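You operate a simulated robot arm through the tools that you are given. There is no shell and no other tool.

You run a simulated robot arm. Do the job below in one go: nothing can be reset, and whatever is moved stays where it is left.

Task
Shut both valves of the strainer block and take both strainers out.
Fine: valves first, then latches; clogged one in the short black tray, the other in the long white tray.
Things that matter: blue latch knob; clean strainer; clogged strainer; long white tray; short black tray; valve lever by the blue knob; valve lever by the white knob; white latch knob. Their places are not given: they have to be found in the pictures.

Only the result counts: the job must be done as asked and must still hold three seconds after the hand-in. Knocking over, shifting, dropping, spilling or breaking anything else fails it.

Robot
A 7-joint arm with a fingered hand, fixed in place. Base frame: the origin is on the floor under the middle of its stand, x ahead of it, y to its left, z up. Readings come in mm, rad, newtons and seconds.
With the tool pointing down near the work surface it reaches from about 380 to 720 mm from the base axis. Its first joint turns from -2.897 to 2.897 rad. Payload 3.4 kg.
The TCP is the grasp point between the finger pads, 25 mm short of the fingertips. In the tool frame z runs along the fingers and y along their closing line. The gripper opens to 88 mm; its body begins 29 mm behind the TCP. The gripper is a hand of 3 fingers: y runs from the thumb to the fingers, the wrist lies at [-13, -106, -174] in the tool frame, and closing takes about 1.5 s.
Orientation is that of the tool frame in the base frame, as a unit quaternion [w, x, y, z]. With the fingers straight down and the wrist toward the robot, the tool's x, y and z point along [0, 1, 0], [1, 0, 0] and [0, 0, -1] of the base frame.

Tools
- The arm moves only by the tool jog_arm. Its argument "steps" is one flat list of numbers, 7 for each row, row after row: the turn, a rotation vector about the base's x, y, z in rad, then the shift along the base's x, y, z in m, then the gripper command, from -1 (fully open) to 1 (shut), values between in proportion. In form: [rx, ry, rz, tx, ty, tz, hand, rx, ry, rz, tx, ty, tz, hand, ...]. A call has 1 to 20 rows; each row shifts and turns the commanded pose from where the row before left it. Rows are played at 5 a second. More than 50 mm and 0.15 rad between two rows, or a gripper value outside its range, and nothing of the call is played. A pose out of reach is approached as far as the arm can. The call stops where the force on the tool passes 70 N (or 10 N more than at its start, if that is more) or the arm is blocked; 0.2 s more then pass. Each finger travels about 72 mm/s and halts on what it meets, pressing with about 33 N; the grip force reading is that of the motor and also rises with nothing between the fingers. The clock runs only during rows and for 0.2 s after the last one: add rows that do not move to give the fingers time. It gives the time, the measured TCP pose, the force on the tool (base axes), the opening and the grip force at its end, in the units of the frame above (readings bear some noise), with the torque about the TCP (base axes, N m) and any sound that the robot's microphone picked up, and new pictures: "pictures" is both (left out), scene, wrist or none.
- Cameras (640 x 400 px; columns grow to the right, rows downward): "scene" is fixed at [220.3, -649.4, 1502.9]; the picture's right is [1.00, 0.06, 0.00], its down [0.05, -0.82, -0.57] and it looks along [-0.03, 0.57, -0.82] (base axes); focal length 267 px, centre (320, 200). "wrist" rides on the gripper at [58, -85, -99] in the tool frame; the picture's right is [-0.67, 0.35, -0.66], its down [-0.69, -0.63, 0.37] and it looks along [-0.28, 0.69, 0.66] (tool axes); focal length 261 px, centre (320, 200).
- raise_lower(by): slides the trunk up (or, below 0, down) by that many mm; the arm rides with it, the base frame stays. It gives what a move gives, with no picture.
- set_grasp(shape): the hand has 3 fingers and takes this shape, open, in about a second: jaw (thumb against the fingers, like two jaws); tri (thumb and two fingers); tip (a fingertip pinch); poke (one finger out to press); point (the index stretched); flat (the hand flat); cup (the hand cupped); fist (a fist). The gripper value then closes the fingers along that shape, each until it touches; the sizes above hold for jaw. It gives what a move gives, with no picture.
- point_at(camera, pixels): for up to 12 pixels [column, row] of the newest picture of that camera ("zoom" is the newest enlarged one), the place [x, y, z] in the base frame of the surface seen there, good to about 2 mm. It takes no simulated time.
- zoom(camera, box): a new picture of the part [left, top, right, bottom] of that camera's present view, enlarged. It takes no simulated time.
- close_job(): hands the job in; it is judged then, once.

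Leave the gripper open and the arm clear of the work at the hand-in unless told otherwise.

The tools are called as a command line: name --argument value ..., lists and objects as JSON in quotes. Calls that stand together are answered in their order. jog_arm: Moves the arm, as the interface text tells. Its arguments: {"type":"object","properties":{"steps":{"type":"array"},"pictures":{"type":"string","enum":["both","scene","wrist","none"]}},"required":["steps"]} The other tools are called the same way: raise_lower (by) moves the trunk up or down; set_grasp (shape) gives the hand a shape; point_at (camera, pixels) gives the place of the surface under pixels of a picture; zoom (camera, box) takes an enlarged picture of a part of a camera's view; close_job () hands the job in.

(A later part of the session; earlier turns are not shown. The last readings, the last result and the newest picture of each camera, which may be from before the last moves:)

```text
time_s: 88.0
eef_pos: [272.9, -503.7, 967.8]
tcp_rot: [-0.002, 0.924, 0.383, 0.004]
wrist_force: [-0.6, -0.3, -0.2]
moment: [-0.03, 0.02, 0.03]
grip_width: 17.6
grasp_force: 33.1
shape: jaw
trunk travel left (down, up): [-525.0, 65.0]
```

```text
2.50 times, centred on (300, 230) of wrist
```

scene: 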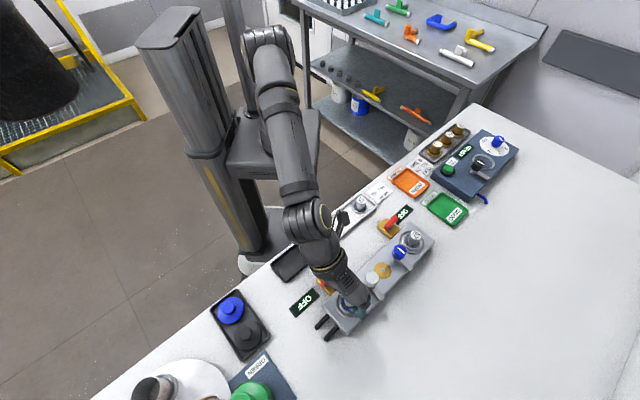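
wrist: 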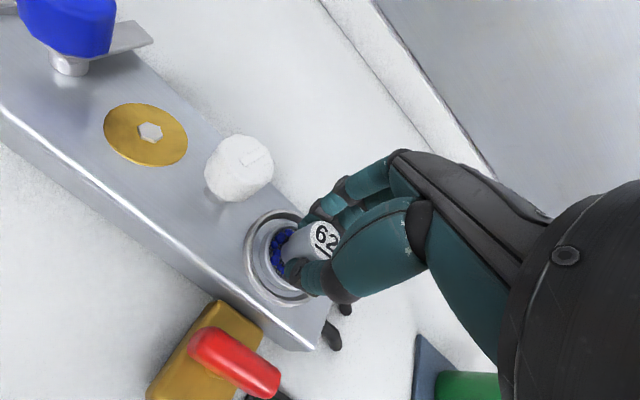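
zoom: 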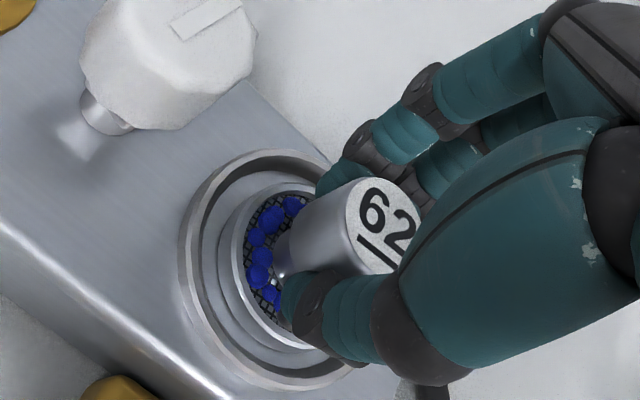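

Gripped (17.6 mm, 33 N). I'll lift straight up slowly, 20 mm, and check force.

jog_arm --steps '[0, 0, 0, 0, 0, 0.004, 1, 0, 0, 0, 0, 0, 0.006, 1, 0, 0, 0, 0, 0, 0.01, 1, 0, 0, 0, 0, 0, 0, 1]'

zoom --camera "wrist" --box '[200, 150, 380, 330]'

zoom --camera "scene" --box '[310, 250, 400, 330]'

```text
time_s: 89.0
eef_pos: [271.8, -503.1, 986.9]
tcp_rot: [-0.001, 0.924, 0.382, 0.005]
wrist_force: [-0.6, -0.2, -0.9]
moment: [-0.03, 0.01, -0.02]
grip_width: 17.5
grasp_force: 33.3
shape: jaw
trunk travel left (down, up): [-525.0, 65.0]
```

scene: 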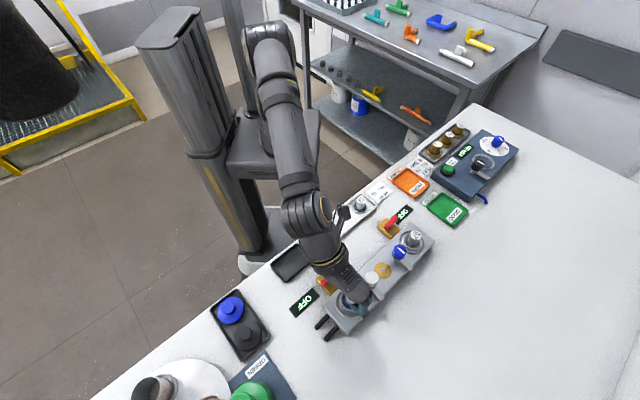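
wrist: 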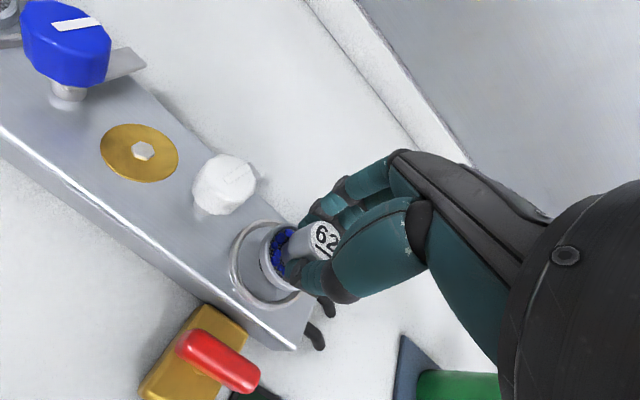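

```text
2.22 times, centred on (290, 240) of wrist
```

zoom: 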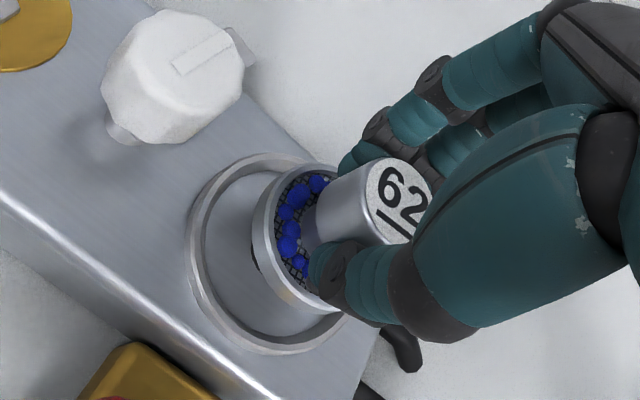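

```text
5.00 times, centred on (355, 290) of scene
```

zoom: 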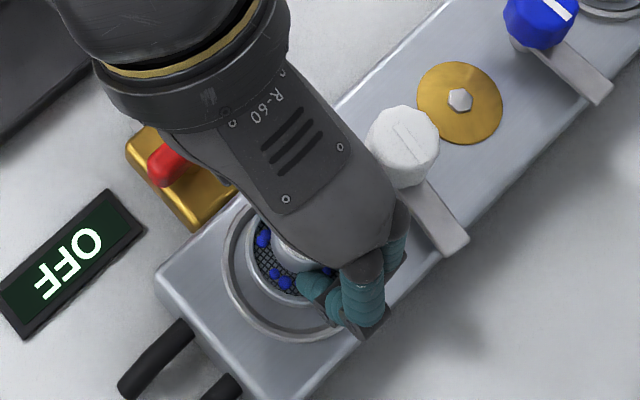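

It's coming out cleanly. I'll lift another 70 mm and look at the strainer's full shape.

jog_arm --steps '[0, 0, 0, 0, 0, 0.015, 1, 0, 0, 0, 0, 0, 0.02, 1, 0, 0, 0, 0, 0, 0.02, 1, 0, 0, 0, 0, 0, 0.015, 1, 0, 0, 0, 0, 0, 0, 1]'

zoom --camera "wrist" --box '[200, 150, 380, 330]'

zoom --camera "scene" --box '[310, 230, 400, 330]'

```text
time_s: 90.2
eef_pos: [272.2, -502.5, 1057.2]
tcp_rot: [-0.002, 0.924, 0.383, 0.005]
wrist_force: [-1.0, 0.0, -0.5]
moment: [0.0, -0.01, 0.0]
grip_width: 17.4
grasp_force: 32.8
shape: jaw
trunk travel left (down, up): [-525.0, 65.0]
```

scene: 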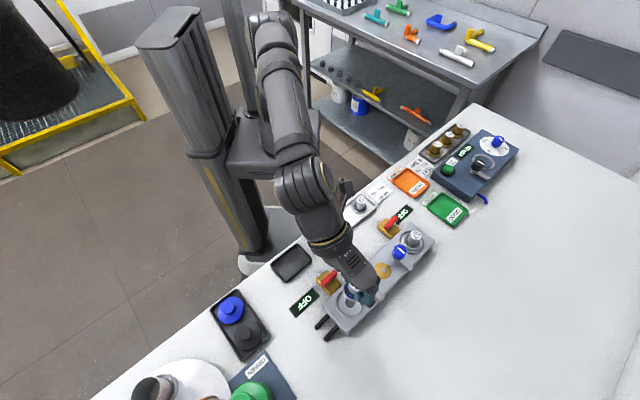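
wrist: 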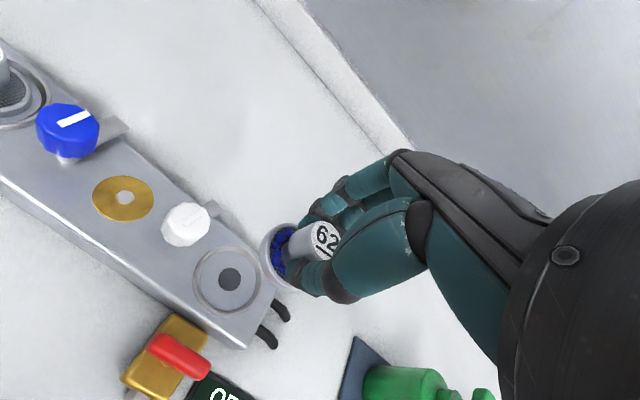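

```text
2.22 times, centred on (290, 240) of wrist
```

zoom: 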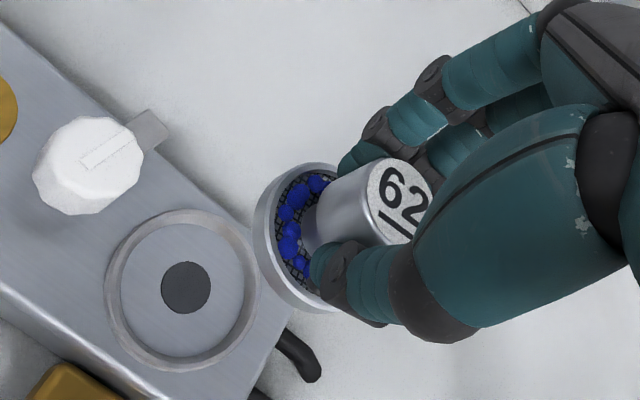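

```text
4.00 times, centred on (355, 280) of scene
```

zoom: 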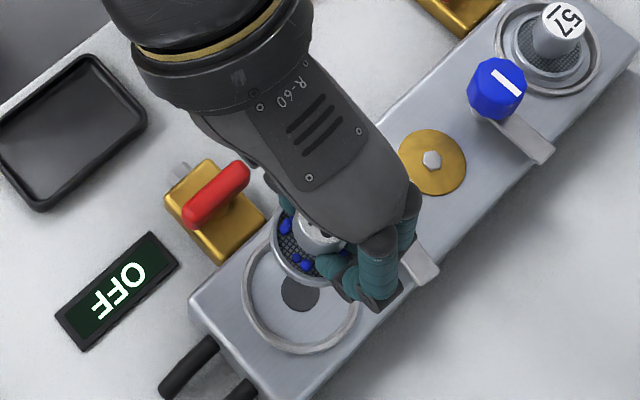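

The clogged strainer is out; the seat is empty. I'll carry it level at this height to above the black tray (140.5, −415).

jog_arm --steps '[0, 0, 0, -0.0083, 0.0055, 0, 1, 0, 0, 0, -0.0165, 0.011, 0, 1, 0, 0, 0, -0.0165, 0.011, 0, 1, 0, 0, 0, -0.0165, 0.011, 0, 1, 0, 0, 0, -0.0165, 0.011, 0, 1, 0, 0, 0, -0.0165, 0.011, 0, 1, 0, 0, 0, -0.0165, 0.011, 0, 1, 0, 0, 0, -0.0165, 0.011, 0, 1, 0, 0, 0, -0.008, 0.005, 0, 1, 0, 0, 0, 0, 0, 0, 1, 0, 0, 0, 0, 0, 0, 1]'

zoom --camera "wrist" --box '[160, 150, 380, 370]'

zoom --camera "scene" --box '[240, 210, 360, 310]'

```text
time_s: 92.6
eef_pos: [141.0, -416.0, 1056.2]
tcp_rot: [-0.001, 0.924, 0.382, 0.004]
wrist_force: [-0.4, -1.0, -0.8]
moment: [0.01, 0.01, 0.0]
grip_width: 17.7
grasp_force: 33.2
shape: jaw
trunk travel left (down, up): [-525.0, 65.0]
```

scene: 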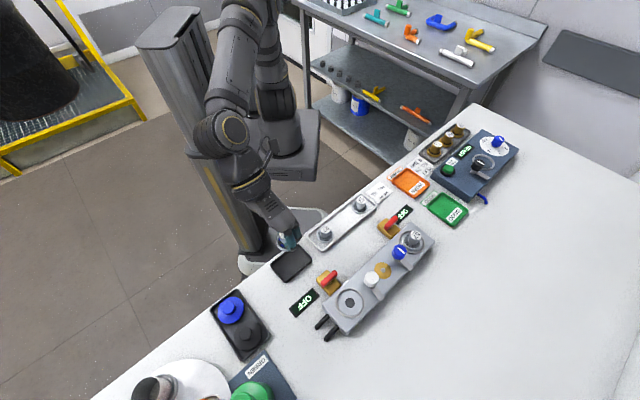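
wrist: 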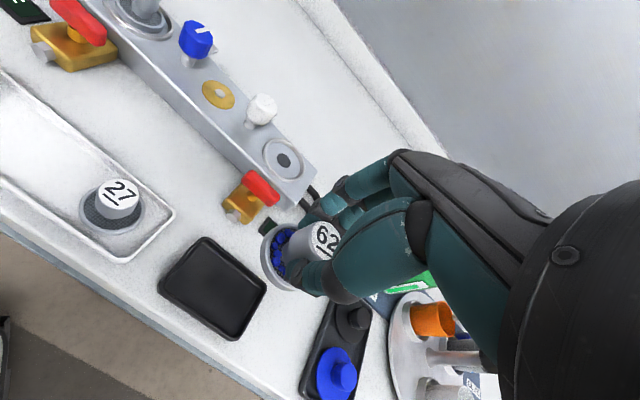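

```text
1.82 times, centred on (270, 260) of wrist
```

zoom: 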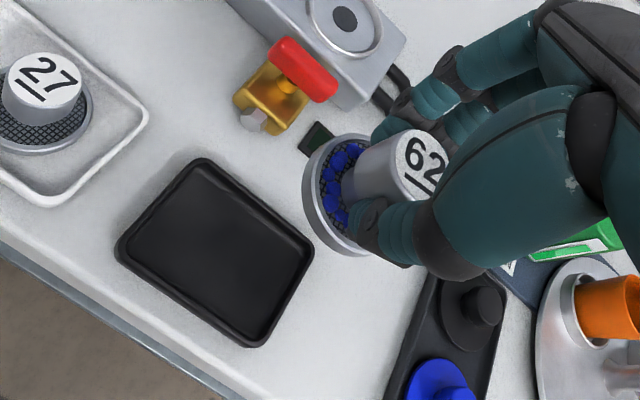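

```text
4.00 times, centred on (300, 260) of scene
```

zoom: 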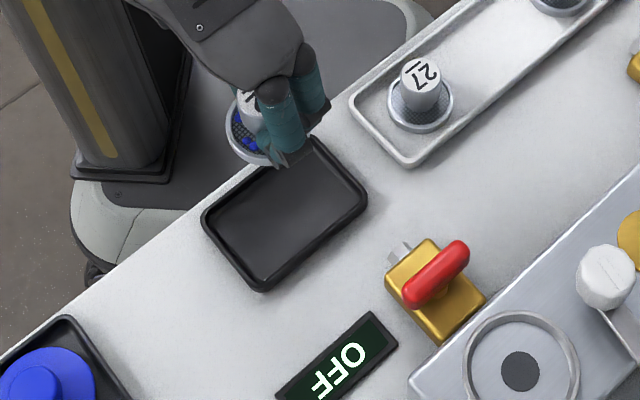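

I'll measure the black tray's inner corners from both views.

point_at --camera "zoom" --pixels '[[283, 215], [222, 222], [264, 276], [352, 195], [306, 160], [206, 218], [262, 290], [367, 195], [318, 142]]'

point_at --camera "wrist" --pixels '[[204, 248], [169, 284], [229, 330], [258, 292], [213, 290], [206, 238], [159, 285], [233, 340], [266, 288]]'

```text
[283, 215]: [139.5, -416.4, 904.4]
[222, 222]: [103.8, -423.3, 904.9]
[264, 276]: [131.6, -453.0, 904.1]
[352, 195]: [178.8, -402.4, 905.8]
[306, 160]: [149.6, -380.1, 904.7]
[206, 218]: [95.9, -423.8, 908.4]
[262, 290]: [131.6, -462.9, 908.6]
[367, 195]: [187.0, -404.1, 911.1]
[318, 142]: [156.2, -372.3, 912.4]
```

```text
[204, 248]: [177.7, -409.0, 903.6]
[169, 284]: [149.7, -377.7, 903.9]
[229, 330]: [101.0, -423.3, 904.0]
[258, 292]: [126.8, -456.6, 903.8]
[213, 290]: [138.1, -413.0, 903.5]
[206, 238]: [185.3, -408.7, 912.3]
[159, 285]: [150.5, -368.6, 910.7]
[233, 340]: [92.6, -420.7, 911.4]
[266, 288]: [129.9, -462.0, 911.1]
```

Tray inner floor spans v≈371–413 (42 mm) and u≈−229…−161, centre ≈(140.2, −415.5). I need the disc size; I'll zoom on the held strainer and on strainer 27.

zoom --camera "wrist" --box '[60, 160, 180, 270]'

point_at --camera "wrist" --pixels '[[80, 205], [145, 215], [100, 183], [115, 238], [130, 228], [118, 190], [280, 225], [263, 255], [280, 286], [265, 240], [270, 275], [290, 290]]'

```text
3.64 times, centred on (120, 215) of wrist
```

zoom: 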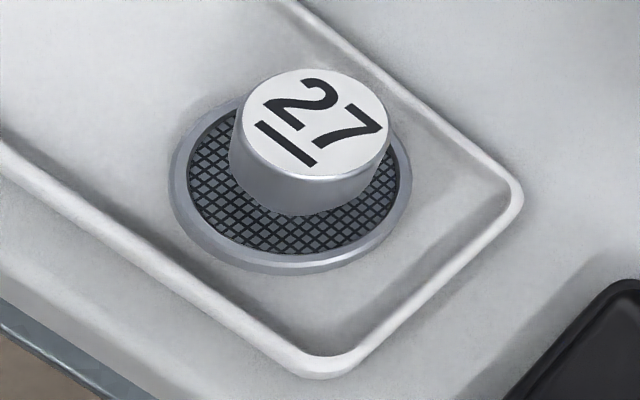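

```text
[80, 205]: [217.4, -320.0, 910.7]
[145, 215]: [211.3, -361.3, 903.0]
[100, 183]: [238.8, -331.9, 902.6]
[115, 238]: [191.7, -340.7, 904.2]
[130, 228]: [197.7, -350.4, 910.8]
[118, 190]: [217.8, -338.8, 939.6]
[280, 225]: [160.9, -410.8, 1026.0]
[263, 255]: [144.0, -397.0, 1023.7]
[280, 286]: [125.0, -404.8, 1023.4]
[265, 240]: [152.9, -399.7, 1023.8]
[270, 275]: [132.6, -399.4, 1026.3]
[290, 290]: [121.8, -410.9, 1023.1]
```

The held disc has a radius ≈20.7 mm centred at (141.5, −417.5). The tray is only slightly wider, so I'll measure its cross-section carefully.

zoom --camera "scene" --box '[260, 235, 325, 290]'

zoom --camera "wrist" --box '[150, 225, 280, 350]'

```text
7.27 times, centred on (292, 262) of scene
```

zoom: 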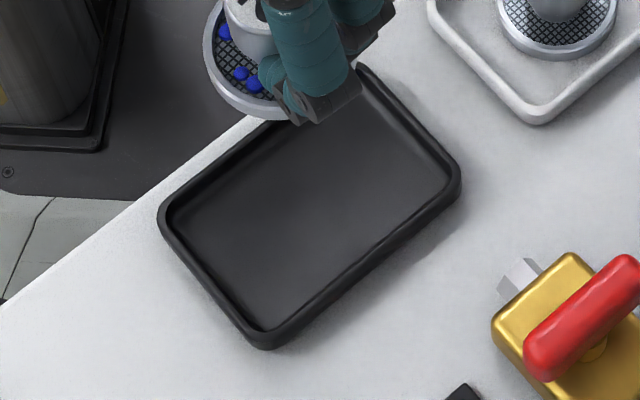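

```text
3.20 times, centred on (215, 288) of wrist
```

zoom: 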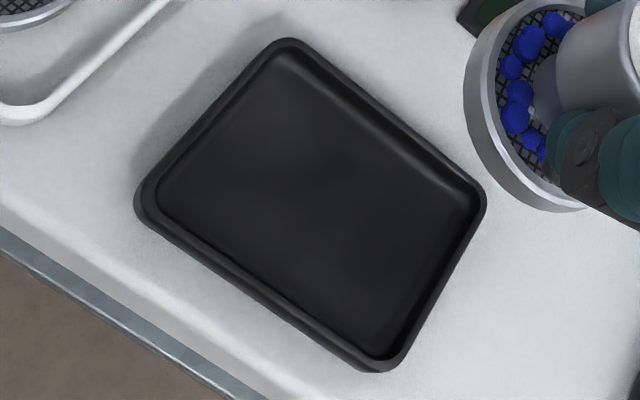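

point_at --camera "zoom" --pixels '[[256, 291], [261, 284], [266, 277], [271, 270], [278, 261], [325, 200], [364, 147], [370, 139], [375, 132], [380, 125], [386, 117], [392, 109]]'

```text
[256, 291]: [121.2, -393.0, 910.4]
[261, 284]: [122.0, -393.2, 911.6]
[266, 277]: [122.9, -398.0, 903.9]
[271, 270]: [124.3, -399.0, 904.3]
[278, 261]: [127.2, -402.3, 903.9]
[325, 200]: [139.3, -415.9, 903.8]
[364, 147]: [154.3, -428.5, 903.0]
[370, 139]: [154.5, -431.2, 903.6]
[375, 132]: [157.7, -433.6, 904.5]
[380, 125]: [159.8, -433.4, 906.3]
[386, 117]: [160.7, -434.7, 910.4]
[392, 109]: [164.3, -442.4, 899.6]
```

The tray floor spans v≈368–418, so the 41 mm disc fits with ~4 mm each side. I need to shift by (−1.5, +1.6) mm. I'll lower to about 8 mm above the floor and check alignment.

jog_arm --steps '[0, 0, 0, -0.0015, 0.0016, -0.02, 1, 0, 0, 0, 0, 0, -0.03, 1, 0, 0, 0, 0, 0, -0.03, 1, 0, 0, 0, 0, 0, -0.015, 1, 0, 0, 0, 0, 0, -0.007, 1, 0, 0, 0, 0, 0, 0, 1, 0, 0, 0, 0, 0, 0, 1]'

zoom --camera "wrist" --box '[200, 170, 360, 330]'

zoom --camera "scene" --box '[250, 225, 335, 300]'

```text
time_s: 94.2
eef_pos: [139.2, -414.0, 955.0]
tcp_rot: [-0.002, 0.924, 0.383, 0.005]
wrist_force: [-0.3, 0.0, -0.5]
moment: [0.0, 0.0, -0.01]
grip_width: 17.3
grasp_force: 32.9
shape: jaw
trunk travel left (down, up): [-525.0, 65.0]
```

scene: 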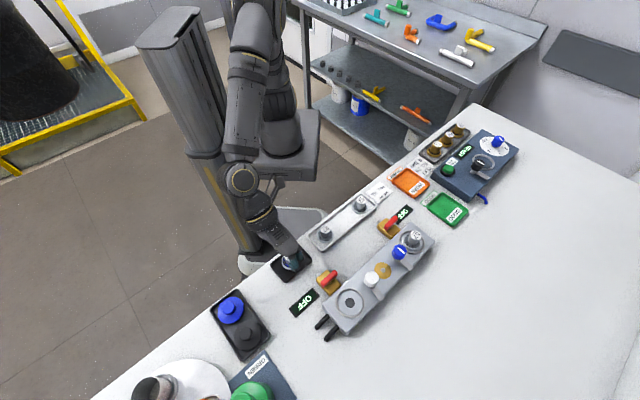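
wrist: 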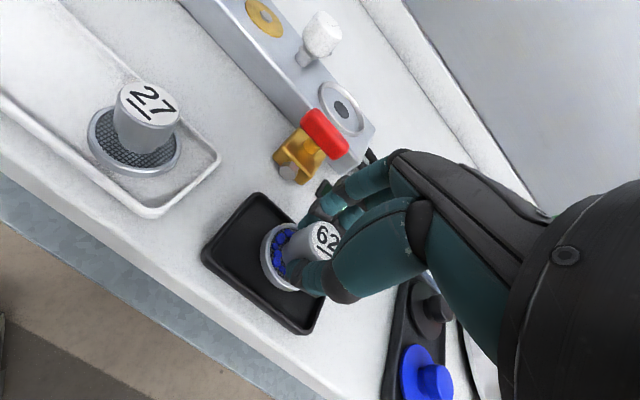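

```text
2.50 times, centred on (280, 250) of wrist
```

zoom: 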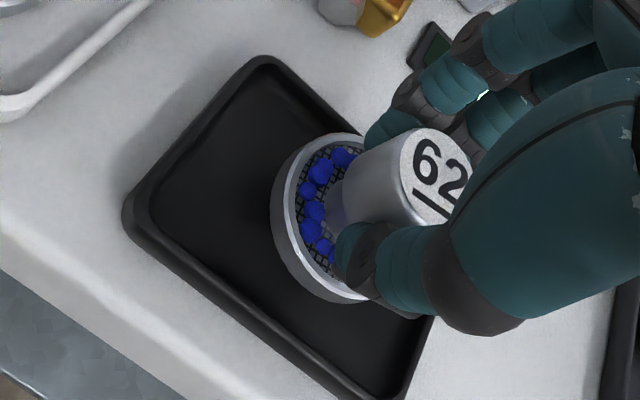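

```text
5.33 times, centred on (292, 262) of scene
```

zoom: 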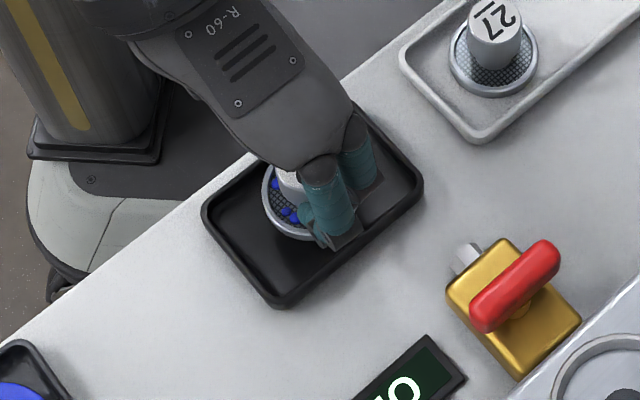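

I'll check the disc centre again at this low height.

point_at --camera "wrist" --pixels '[[263, 257], [267, 243], [275, 232], [284, 226], [266, 271], [273, 282], [283, 289]]'

```text
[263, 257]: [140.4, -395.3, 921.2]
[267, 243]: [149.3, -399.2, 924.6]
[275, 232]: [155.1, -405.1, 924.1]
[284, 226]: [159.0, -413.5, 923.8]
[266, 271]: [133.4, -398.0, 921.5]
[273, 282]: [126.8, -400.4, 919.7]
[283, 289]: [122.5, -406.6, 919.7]
```

The disc centre is ≈(139.5, −416), matching the tray centre (140, −415.8). I'll lower to just above the floor and feel for contact.

jog_arm --steps '[0, 0, 0, 0, 0, -0.006, 1, 0, 0, 0, 0, 0, -0.004, 1, 0, 0, 0, 0, 0, -0.001, 1, 0, 0, 0, 0, 0, 0, 1, 0, 0, 0, 0, 0, 0, 1]' --pictures "wrist"

```text
time_s: 95.4
eef_pos: [138.6, -414.5, 944.0]
tcp_rot: [-0.003, 0.924, 0.383, 0.005]
wrist_force: [-0.7, -0.8, -1.4]
moment: [0.02, 0.01, -0.04]
grip_width: 17.4
grasp_force: 32.7
shape: jaw
trunk travel left (down, up): [-525.0, 65.0]
```

wrist: 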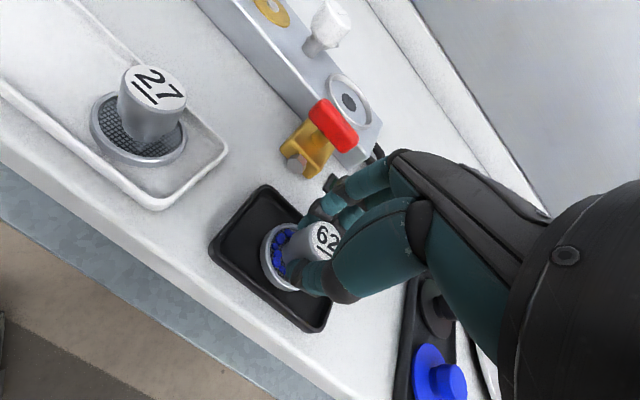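

jog_arm --steps '[0, 0, 0, 0, 0, -0.001, 1, 0, 0, 0, 0, 0, -0.001, 1, 0, 0, 0, 0, 0, 0, 1]' --pictures "none"

```text
time_s: 96.2
eef_pos: [139.5, -414.5, 942.2]
tcp_rot: [-0.002, 0.924, 0.382, 0.005]
wrist_force: [0.1, 0.0, -1.0]
moment: [-0.01, 0.01, 0.03]
grip_width: 17.0
grasp_force: 33.5
shape: jaw
trunk travel left (down, up): [-525.0, 65.0]
```

No contact yet; lowering 1 mm at a time.

jog_arm --steps '[0, 0, 0, 0, 0, -0.001, 1, 0, 0, 0, 0, 0, -0.001, 1, 0, 0, 0, 0, 0, 0, 1]' --pictures "none"

```text
time_s: 97.0
eef_pos: [139.6, -414.1, 941.1]
tcp_rot: [-0.001, 0.924, 0.383, 0.005]
wrist_force: [-0.2, 1.4, 6.4]
moment: [-0.08, -0.05, -0.02]
grip_width: 17.3
grasp_force: 33.1
shape: jaw
trunk travel left (down, up): [-525.0, 65.0]
```

Contact felt (6.4 N). I'll open gradually to ~40 mm and rise straight up.

jog_arm --steps '[0, 0, 0, 0, 0, 0, 0.5, 0, 0, 0, 0, 0, 0, 0.3, 0, 0, 0, 0, 0, 0, 0.09, 0, 0, 0, 0, 0, 0, 0.09, 0, 0, 0, 0, 0, 0.02, 0.09, 0, 0, 0, 0, 0, 0.04, 0.09, 0, 0, 0, 0, 0, 0.04, 0.09, 0, 0, 0, 0, 0, 0, 0.09]'

zoom --camera "scene" --box '[250, 225, 335, 300]'

zoom --camera "wrist" --box '[140, 200, 320, 370]'

```text
time_s: 98.8
eef_pos: [139.4, -414.9, 1042.3]
tcp_rot: [-0.002, 0.924, 0.382, 0.004]
wrist_force: [-0.3, 0.7, -0.1]
moment: [-0.04, -0.01, -0.01]
grip_width: 39.5
grasp_force: 0.1
shape: jaw
trunk travel left (down, up): [-525.0, 65.0]
```

scene: 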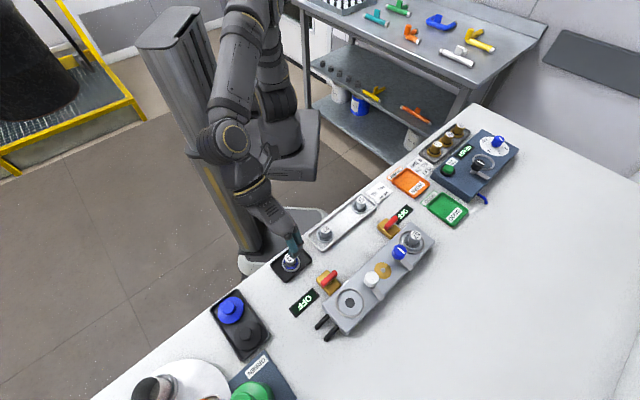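
wrist: 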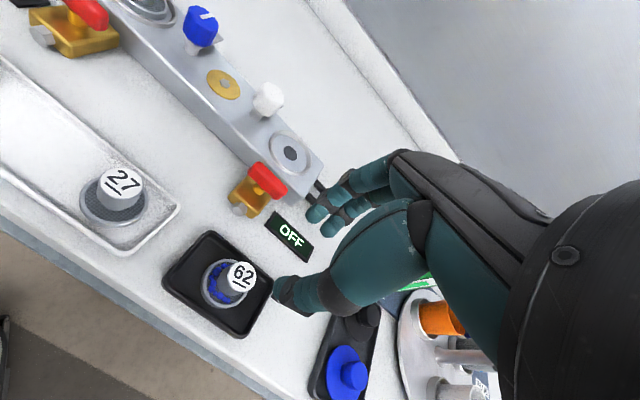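

```text
5.33 times, centred on (292, 262) of scene
```

zoom: 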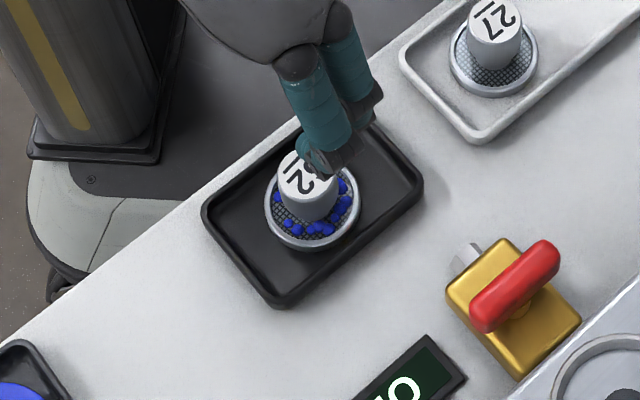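

```text
2.35 times, centred on (230, 285) of wrist
```

zoom: 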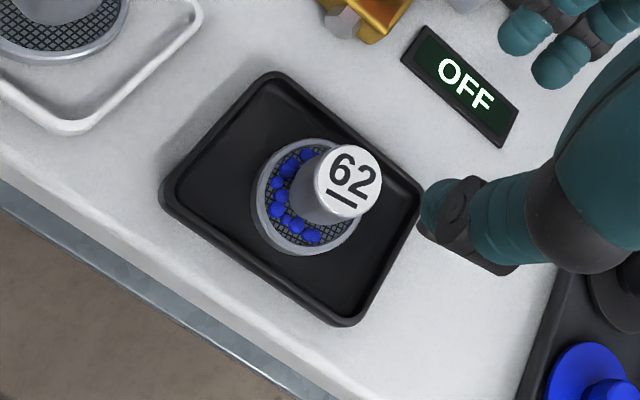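

Strainer 62 stands in the black tray, upright and clear of the rim. Next, strainer 57 at ≈(419.8, −358.2). I'll carry the empty hand there at z≈1060.

jog_arm --steps '[0, 0, 0, 0.014, 0.0028, 0.009, 0, 0, 0, 0, 0.028, 0.0057, 0.009, 0, 0, 0, 0, 0.028, 0.0057, 0, 0, 0, 0, 0, 0.028, 0.0057, 0, 0, 0, 0, 0, 0.028, 0.0057, 0, 0, 0, 0, 0, 0.028, 0.0057, 0, 0, 0, 0, 0, 0.028, 0.0057, 0, 0, 0, 0, 0, 0.028, 0.0057, 0, 0, 0, 0, 0, 0.028, 0.0057, 0, 0, 0, 0, 0, 0.028, 0.0057, 0, 0, 0, 0, 0, 0.014, 0.0026, 0, 0, 0, 0, 0, 0, 0, 0, 0, 0, 0, 0, 0, 0, 0, 0]'

zoom --camera "wrist" --box '[190, 220, 310, 320]'

```text
time_s: 101.6
eef_pos: [419.8, -356.1, 1058.1]
tcp_rot: [-0.002, 0.924, 0.383, 0.004]
wrist_force: [-0.1, -0.8, -0.3]
moment: [0.0, -0.01, 0.02]
grip_width: 43.6
grasp_force: 0.1
shape: jaw
trunk travel left (down, up): [-525.0, 65.0]
```

scene: 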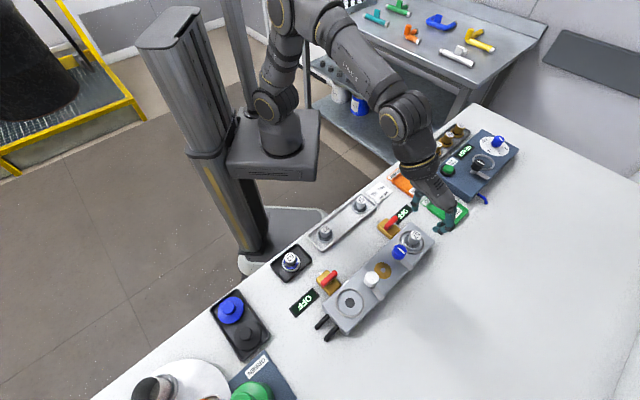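
wrist: 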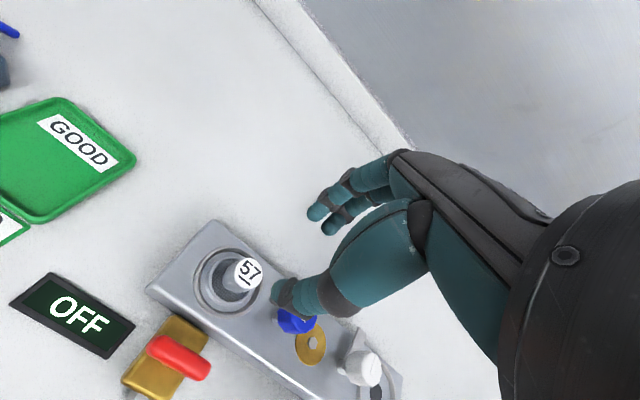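

```text
4.00 times, centred on (250, 270) of wrist
```

zoom: 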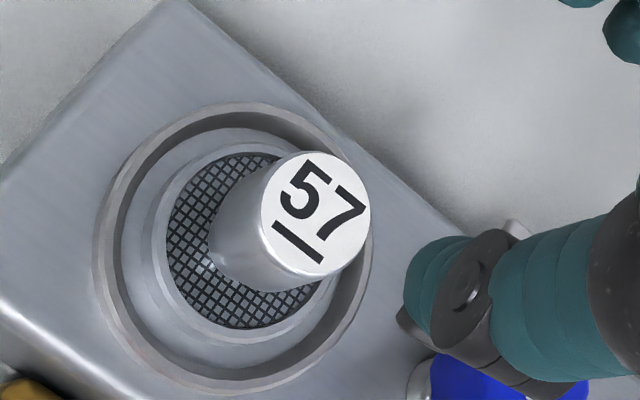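

point_at --camera "wrist" --pixels '[[248, 273], [239, 271], [259, 276], [250, 261], [247, 286]]'

```text
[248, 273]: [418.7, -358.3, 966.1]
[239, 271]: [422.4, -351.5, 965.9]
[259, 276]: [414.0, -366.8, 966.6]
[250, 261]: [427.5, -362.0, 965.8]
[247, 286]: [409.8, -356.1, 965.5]
```

Handle 57's centre is ≈(418.6, −358.8). I'll descend to z≈988 with the small correction and verify.

jog_arm --steps '[0, 0, 0, -0.001, -0.0022, -0.04, 0, 0, 0, 0, 0, 0, -0.03, 0, 0, 0, 0, 0, 0, 0, 0, 0, 0, 0, 0, 0, 0, 0]'

zoom --camera "wrist" --box '[200, 150, 400, 310]'

zoom --camera "scene" --box '[370, 190, 470, 270]'

```text
time_s: 102.6
eef_pos: [417.9, -360.8, 987.3]
tcp_rot: [-0.002, 0.924, 0.382, 0.005]
wrist_force: [0.2, 0.1, 0.5]
moment: [-0.03, 0.0, 0.02]
grip_width: 43.6
grasp_force: 0.1
shape: jaw
trunk travel left (down, up): [-525.0, 65.0]
```

scene: 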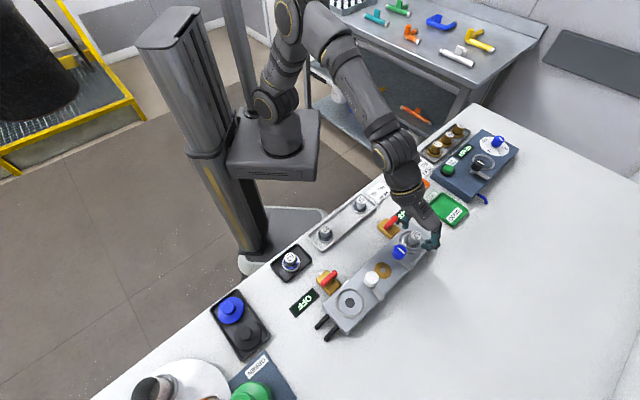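
wrist: 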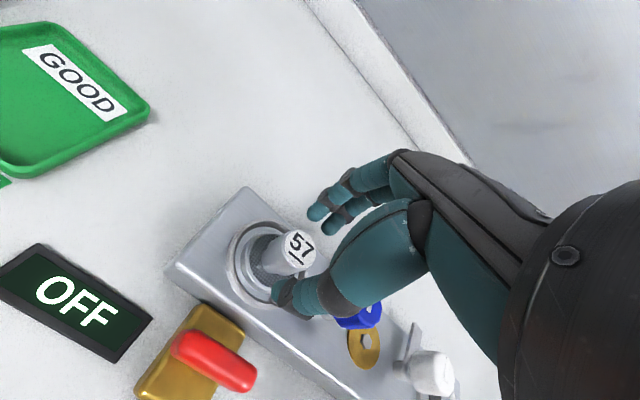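

```text
2.50 times, centred on (300, 230) of wrist
```

zoom: 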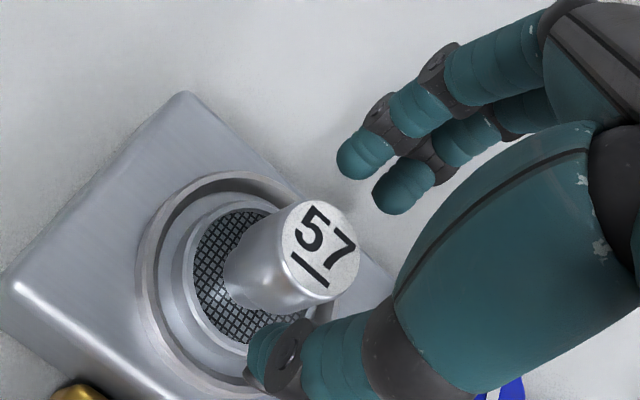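

```text
5.00 times, centred on (420, 230) of scene
```

zoom: 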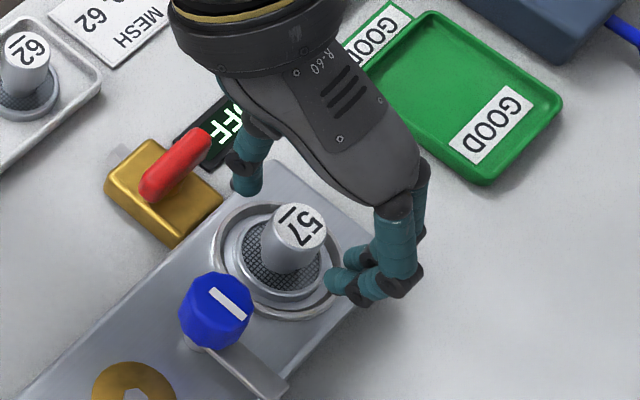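

Good; about 1.3 mm off. I'll correct and lower to z≈967, then close on the handle.

jog_arm --steps '[0, 0, 0, 0.0011, 0.0013, -0.01, 0, 0, 0, 0, 0, 0, -0.0105, 0, 0, 0, 0, 0, 0, 0, 0, 0, 0, 0, 0, 0, 0, 0.2, 0, 0, 0, 0, 0, 0, 0.6, 0, 0, 0, 0, 0, 0, 1, 0, 0, 0, 0, 0, 0, 1, 0, 0, 0, 0, 0, 0, 1]'

zoom --camera "wrist" --box '[200, 150, 380, 310]'

```text
time_s: 104.4
eef_pos: [420.3, -357.2, 966.5]
tcp_rot: [-0.003, 0.924, 0.383, 0.005]
wrist_force: [0.7, 0.2, 0.1]
moment: [0.02, 0.0, 0.0]
grip_width: 17.6
grasp_force: 33.5
shape: jaw
trunk travel left (down, up): [-525.0, 65.0]
```

scene: 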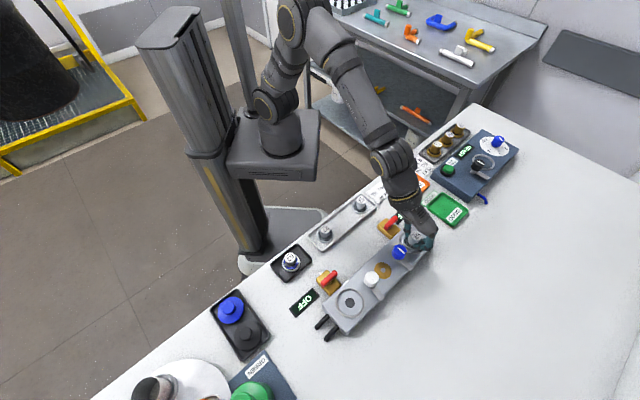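
wrist: 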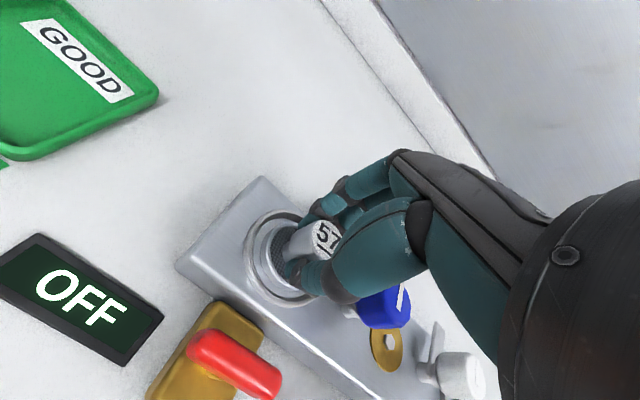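

```text
2.50 times, centred on (290, 230) of wrist
```

zoom: 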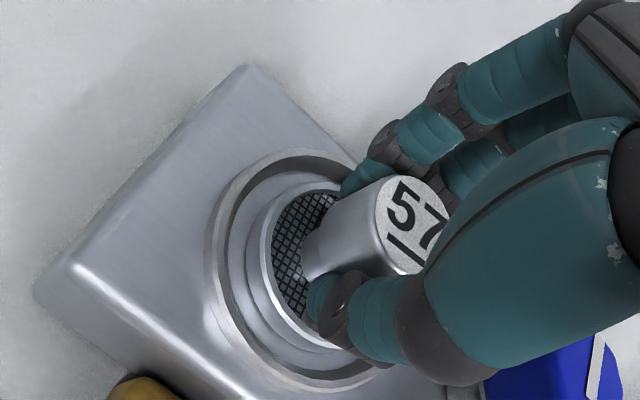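

Handle 57 is gripped (17.6 mm). I'll lift straight up, slowly at first, to z≈1060.

jog_arm --steps '[0, 0, 0, 0, 0, 0.004, 1, 0, 0, 0, 0, 0, 0.006, 1, 0, 0, 0, 0, 0, 0.01, 1, 0, 0, 0, 0, 0, 0.018, 1, 0, 0, 0, 0, 0, 0.02, 1, 0, 0, 0, 0, 0, 0.02, 1, 0, 0, 0, 0, 0, 0.015, 1, 0, 0, 0, 0, 0, 0, 1]'

zoom --camera "scene" --box '[300, 180, 460, 300]'

```text
time_s: 106.2
eef_pos: [418.9, -358.5, 1059.6]
tcp_rot: [-0.002, 0.924, 0.383, 0.005]
wrist_force: [-0.5, 0.5, -1.4]
moment: [0.01, 0.01, 0.0]
grip_width: 17.3
grasp_force: 32.9
shape: jaw
trunk travel left (down, up): [-525.0, 65.0]
```

scene: 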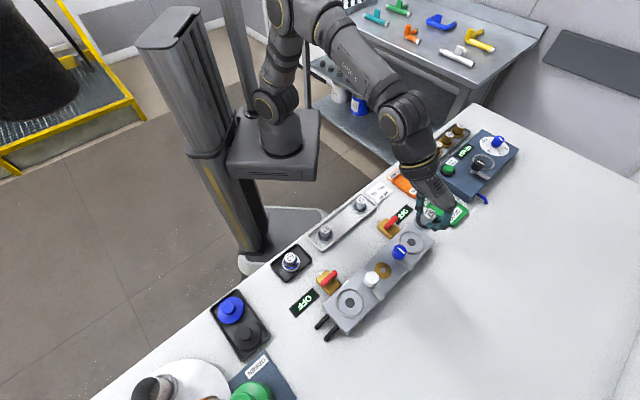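
wrist: 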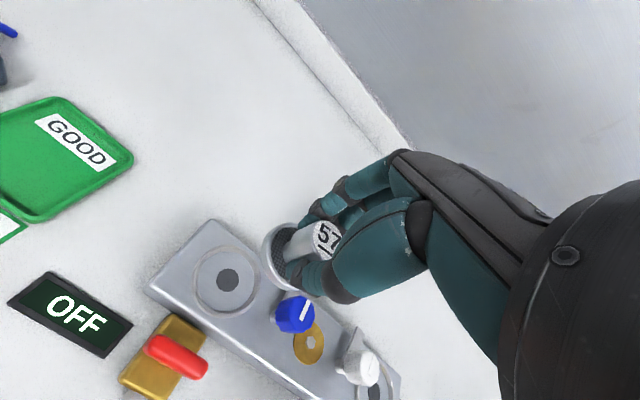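

```text
3.33 times, centred on (380, 240) of scene
```

zoom: 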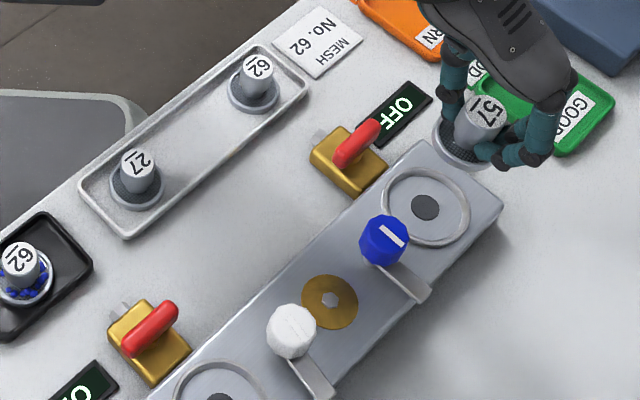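

Strainer 57 is out and both seats are empty. I'll measure the long white tray's cross-section and the two strainers in it to pick the free middle spot.

zoom --camera "scene" --box '[310, 190, 380, 250]'

point_at --camera "zoom" --pixels '[[278, 180], [288, 192], [298, 204], [308, 216], [316, 226], [322, 233], [330, 243], [270, 170], [262, 160], [256, 153], [250, 146], [292, 197]]'

```text
6.67 times, centred on (345, 220) of scene
```

zoom: 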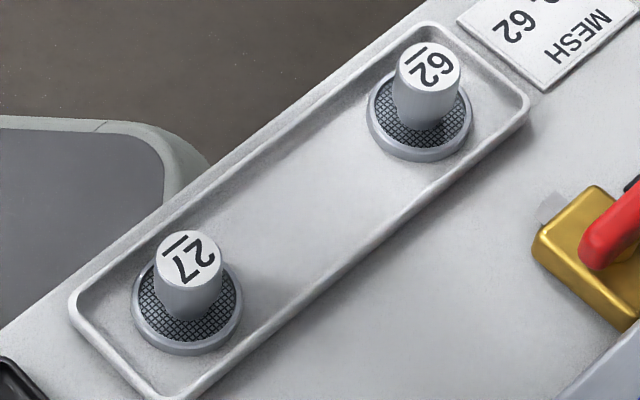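

```text
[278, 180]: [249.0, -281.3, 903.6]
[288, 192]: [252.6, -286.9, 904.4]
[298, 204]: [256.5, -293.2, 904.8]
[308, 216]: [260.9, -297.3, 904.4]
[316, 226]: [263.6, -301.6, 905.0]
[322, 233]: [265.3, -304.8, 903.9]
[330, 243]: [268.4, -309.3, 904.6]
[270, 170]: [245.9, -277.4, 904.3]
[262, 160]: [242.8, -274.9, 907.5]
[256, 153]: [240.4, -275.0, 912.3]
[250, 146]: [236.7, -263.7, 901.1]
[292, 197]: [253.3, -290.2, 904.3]
```

point_at --camera "zoom" --pixels '[[336, 251], [341, 257], [346, 263], [351, 269], [356, 275], [188, 258], [428, 68], [140, 320], [470, 120], [240, 320], [370, 125]]'

```text
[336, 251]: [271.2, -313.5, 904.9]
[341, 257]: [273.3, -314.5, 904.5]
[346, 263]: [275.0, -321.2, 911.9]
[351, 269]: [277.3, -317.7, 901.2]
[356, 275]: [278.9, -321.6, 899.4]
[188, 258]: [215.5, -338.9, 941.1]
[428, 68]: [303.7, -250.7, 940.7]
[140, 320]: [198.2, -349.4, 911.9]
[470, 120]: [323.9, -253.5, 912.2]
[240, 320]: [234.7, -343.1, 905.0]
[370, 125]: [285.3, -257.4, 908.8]
```

The free middle of the white tray is at (260.7, −294.9), floor z≈904, v≈367–417. I'll carry strainer 57 there at height, turning the hand to yaw 0° to keep a comfortable reach.

jog_arm --steps '[0, 0, 0.04, -0.0085, 0.0034, 0, 1, 0, 0, 0.083, -0.0166, 0.0067, 0, 1, 0, 0, 0.083, -0.0166, 0.0067, 0, 1, 0, 0, 0.083, -0.0166, 0.0067, 0, 1, 0, 0, 0.083, -0.0166, 0.0067, 0, 1, 0, 0, 0.083, -0.0166, 0.0067, 0, 1, 0, 0, 0.083, -0.0166, 0.0067, 0, 1, 0, 0, 0.083, -0.0166, 0.0067, 0, 1, 0, 0, 0.083, -0.0166, 0.0067, 0, 1, 0, 0, 0.081, -0.0169, 0.0066, 0, 1, 0, 0, 0, 0, 0, 0, 1, 0, 0, 0, 0, 0, 0, 1]'

zoom --camera "wrist" --box '[130, 150, 370, 350]'

zoom --camera "scene" --box '[290, 170, 400, 260]'

```text
time_s: 108.8
eef_pos: [260.6, -295.7, 1060.6]
tcp_rot: [-0.003, 0.707, 0.708, 0.003]
wrist_force: [-0.3, 0.4, -0.5]
moment: [0.02, 0.01, 0.01]
grip_width: 17.2
grasp_force: 33.0
shape: jaw
trunk travel left (down, up): [-525.0, 65.0]
```

scene: 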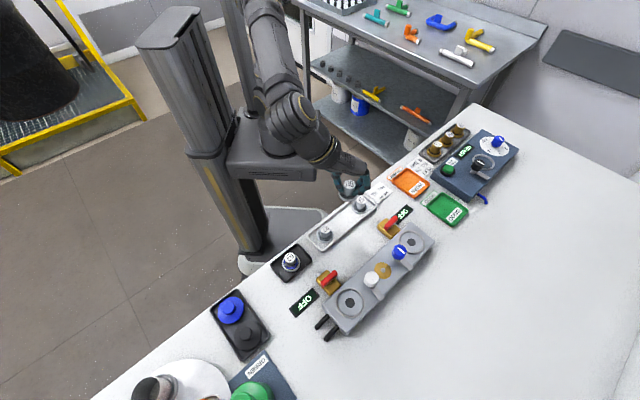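
wrist: 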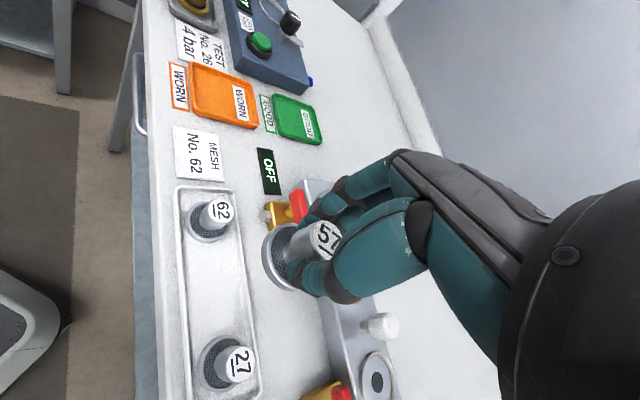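

```text
2.00 times, centred on (250, 250) of wrist
```

zoom: 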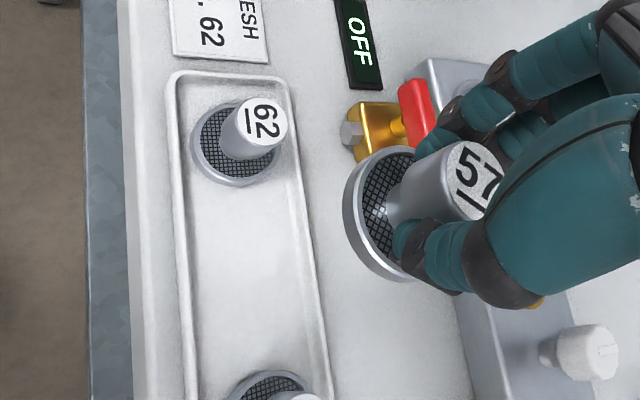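

```text
4.44 times, centred on (345, 215) of scene
```

zoom: 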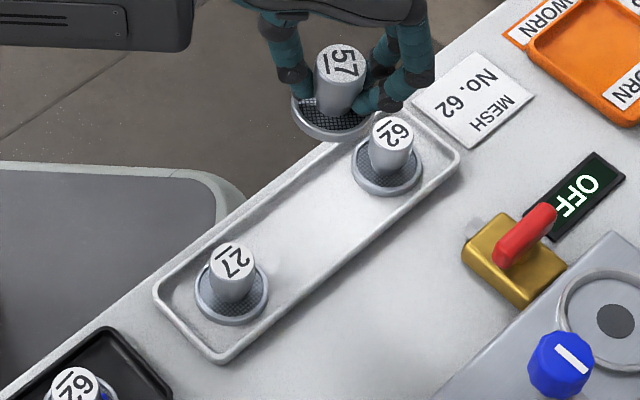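

The strainer is above the free space. I'll measure the disc centre from its rim.

point_at --camera "wrist" --pixels '[[263, 257], [267, 243], [277, 229], [287, 225], [266, 271], [275, 284], [287, 290]]'

```text
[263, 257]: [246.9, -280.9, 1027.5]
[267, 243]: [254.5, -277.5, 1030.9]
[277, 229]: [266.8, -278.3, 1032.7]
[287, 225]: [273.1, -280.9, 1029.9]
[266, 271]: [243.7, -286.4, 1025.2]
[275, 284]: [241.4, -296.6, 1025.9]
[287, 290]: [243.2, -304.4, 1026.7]
```

The disc centre is ≈(261.6, −297); I need a shift of (−0.9, +2.0). I'll lower to TCP z≈955 and check again.

jog_arm --steps '[0, 0, 0, -0.0009, 0.002, -0.02, 1, 0, 0, 0, 0, 0, -0.03, 1, 0, 0, 0, 0, 0, -0.03, 1, 0, 0, 0, 0, 0, -0.018, 1, 0, 0, 0, 0, 0, -0.007, 1, 0, 0, 0, 0, 0, 0, 1, 0, 0, 0, 0, 0, 0, 1]'

zoom --camera "wrist" --box '[130, 130, 370, 330]'

zoom --camera "scene" --box '[290, 170, 400, 260]'

```text
time_s: 110.4
eef_pos: [260.7, -294.1, 956.4]
tcp_rot: [-0.004, 0.707, 0.707, 0.004]
wrist_force: [1.2, -0.2, 0.3]
moment: [0.02, -0.04, 0.01]
grip_width: 17.2
grasp_force: 32.4
shape: jaw
trunk travel left (down, up): [-525.0, 65.0]
```

scene: 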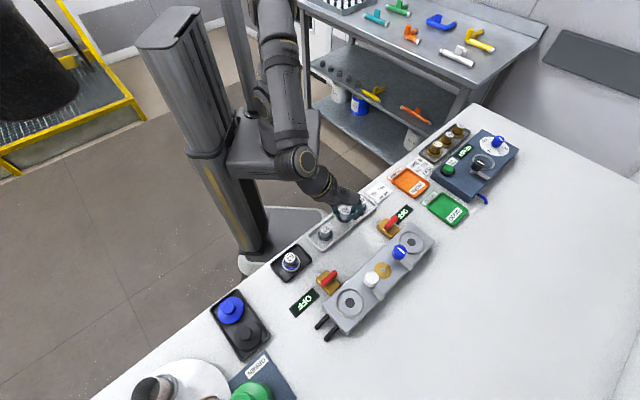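
wrist: 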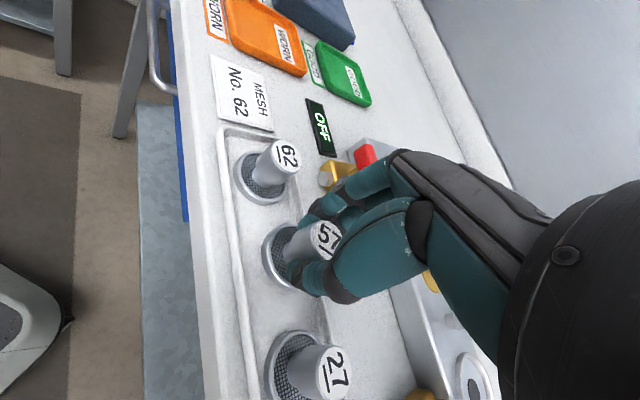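

```text
2.00 times, centred on (250, 230) of wrist
```

zoom: 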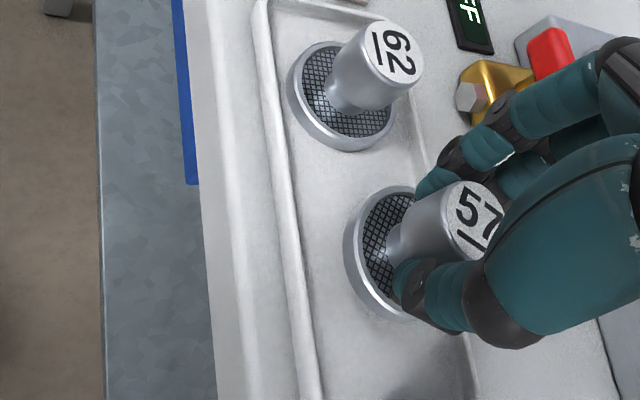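

```text
4.44 times, centred on (345, 215) of scene
```

zoom: 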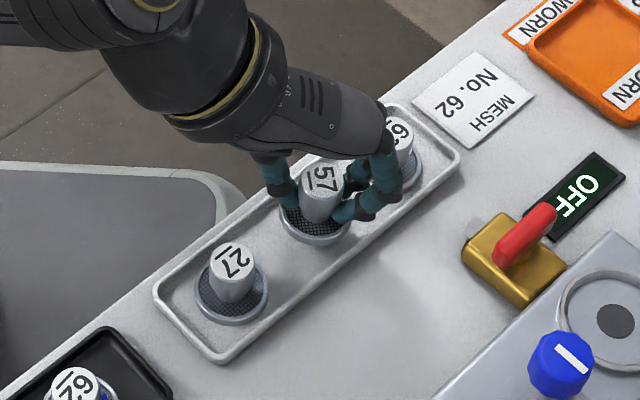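

point_at --camera "wrist" --pixels '[[264, 253], [268, 239], [277, 229], [286, 225], [267, 270], [275, 282], [284, 289]]'

```text
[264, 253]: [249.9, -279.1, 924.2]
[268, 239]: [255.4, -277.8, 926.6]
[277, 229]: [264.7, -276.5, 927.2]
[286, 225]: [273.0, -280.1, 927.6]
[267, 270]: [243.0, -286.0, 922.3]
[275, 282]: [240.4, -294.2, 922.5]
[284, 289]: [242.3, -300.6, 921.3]
```

The disc centre is ≈(261, −296), within 1–2 mm of target. I'll lower to just above the floor and then feel for contact.

jog_arm --steps '[0, 0, 0, -0.0005, 0.0006, -0.006, 1, 0, 0, 0, 0, 0, -0.006, 1, 0, 0, 0, 0, 0, -0.001, 1, 0, 0, 0, 0, 0, -0.001, 1, 0, 0, 0, 0, 0, 0, 1]' --pictures "none"

```text
time_s: 111.6
eef_pos: [260.1, -292.7, 941.2]
tcp_rot: [-0.004, 0.707, 0.707, 0.004]
wrist_force: [-0.1, 0.4, -0.1]
moment: [-0.02, -0.03, -0.01]
grip_width: 17.2
grasp_force: 33.0
shape: jaw
trunk travel left (down, up): [-525.0, 65.0]
```

jog_arm --steps '[0, 0, 0, 0, 0, -0.001, 1, 0, 0, 0, 0, 0, 0, 1, 0, 0, 0, 0, 0, 0, 1]' --pictures "none"

```text
time_s: 112.4
eef_pos: [259.1, -293.1, 940.7]
tcp_rot: [-0.004, 0.707, 0.707, 0.003]
wrist_force: [0.4, -0.2, -0.9]
moment: [-0.01, -0.01, 0.03]
grip_width: 17.2
grasp_force: 32.9
shape: jaw
trunk travel left (down, up): [-525.0, 65.0]
```

No contact yet. Lowering 1 mm at a time further.

jog_arm --steps '[0, 0, 0, 0, 0, -0.001, 1, 0, 0, 0, 0, 0, 0, 1]' --pictures "none"

```text
time_s: 113.0
eef_pos: [258.9, -292.6, 941.0]
tcp_rot: [-0.004, 0.707, 0.707, 0.004]
wrist_force: [0.1, 0.4, 5.7]
moment: [-0.01, -0.07, 0.0]
grip_width: 17.5
grasp_force: 33.1
shape: jaw
trunk travel left (down, up): [-525.0, 65.0]
```

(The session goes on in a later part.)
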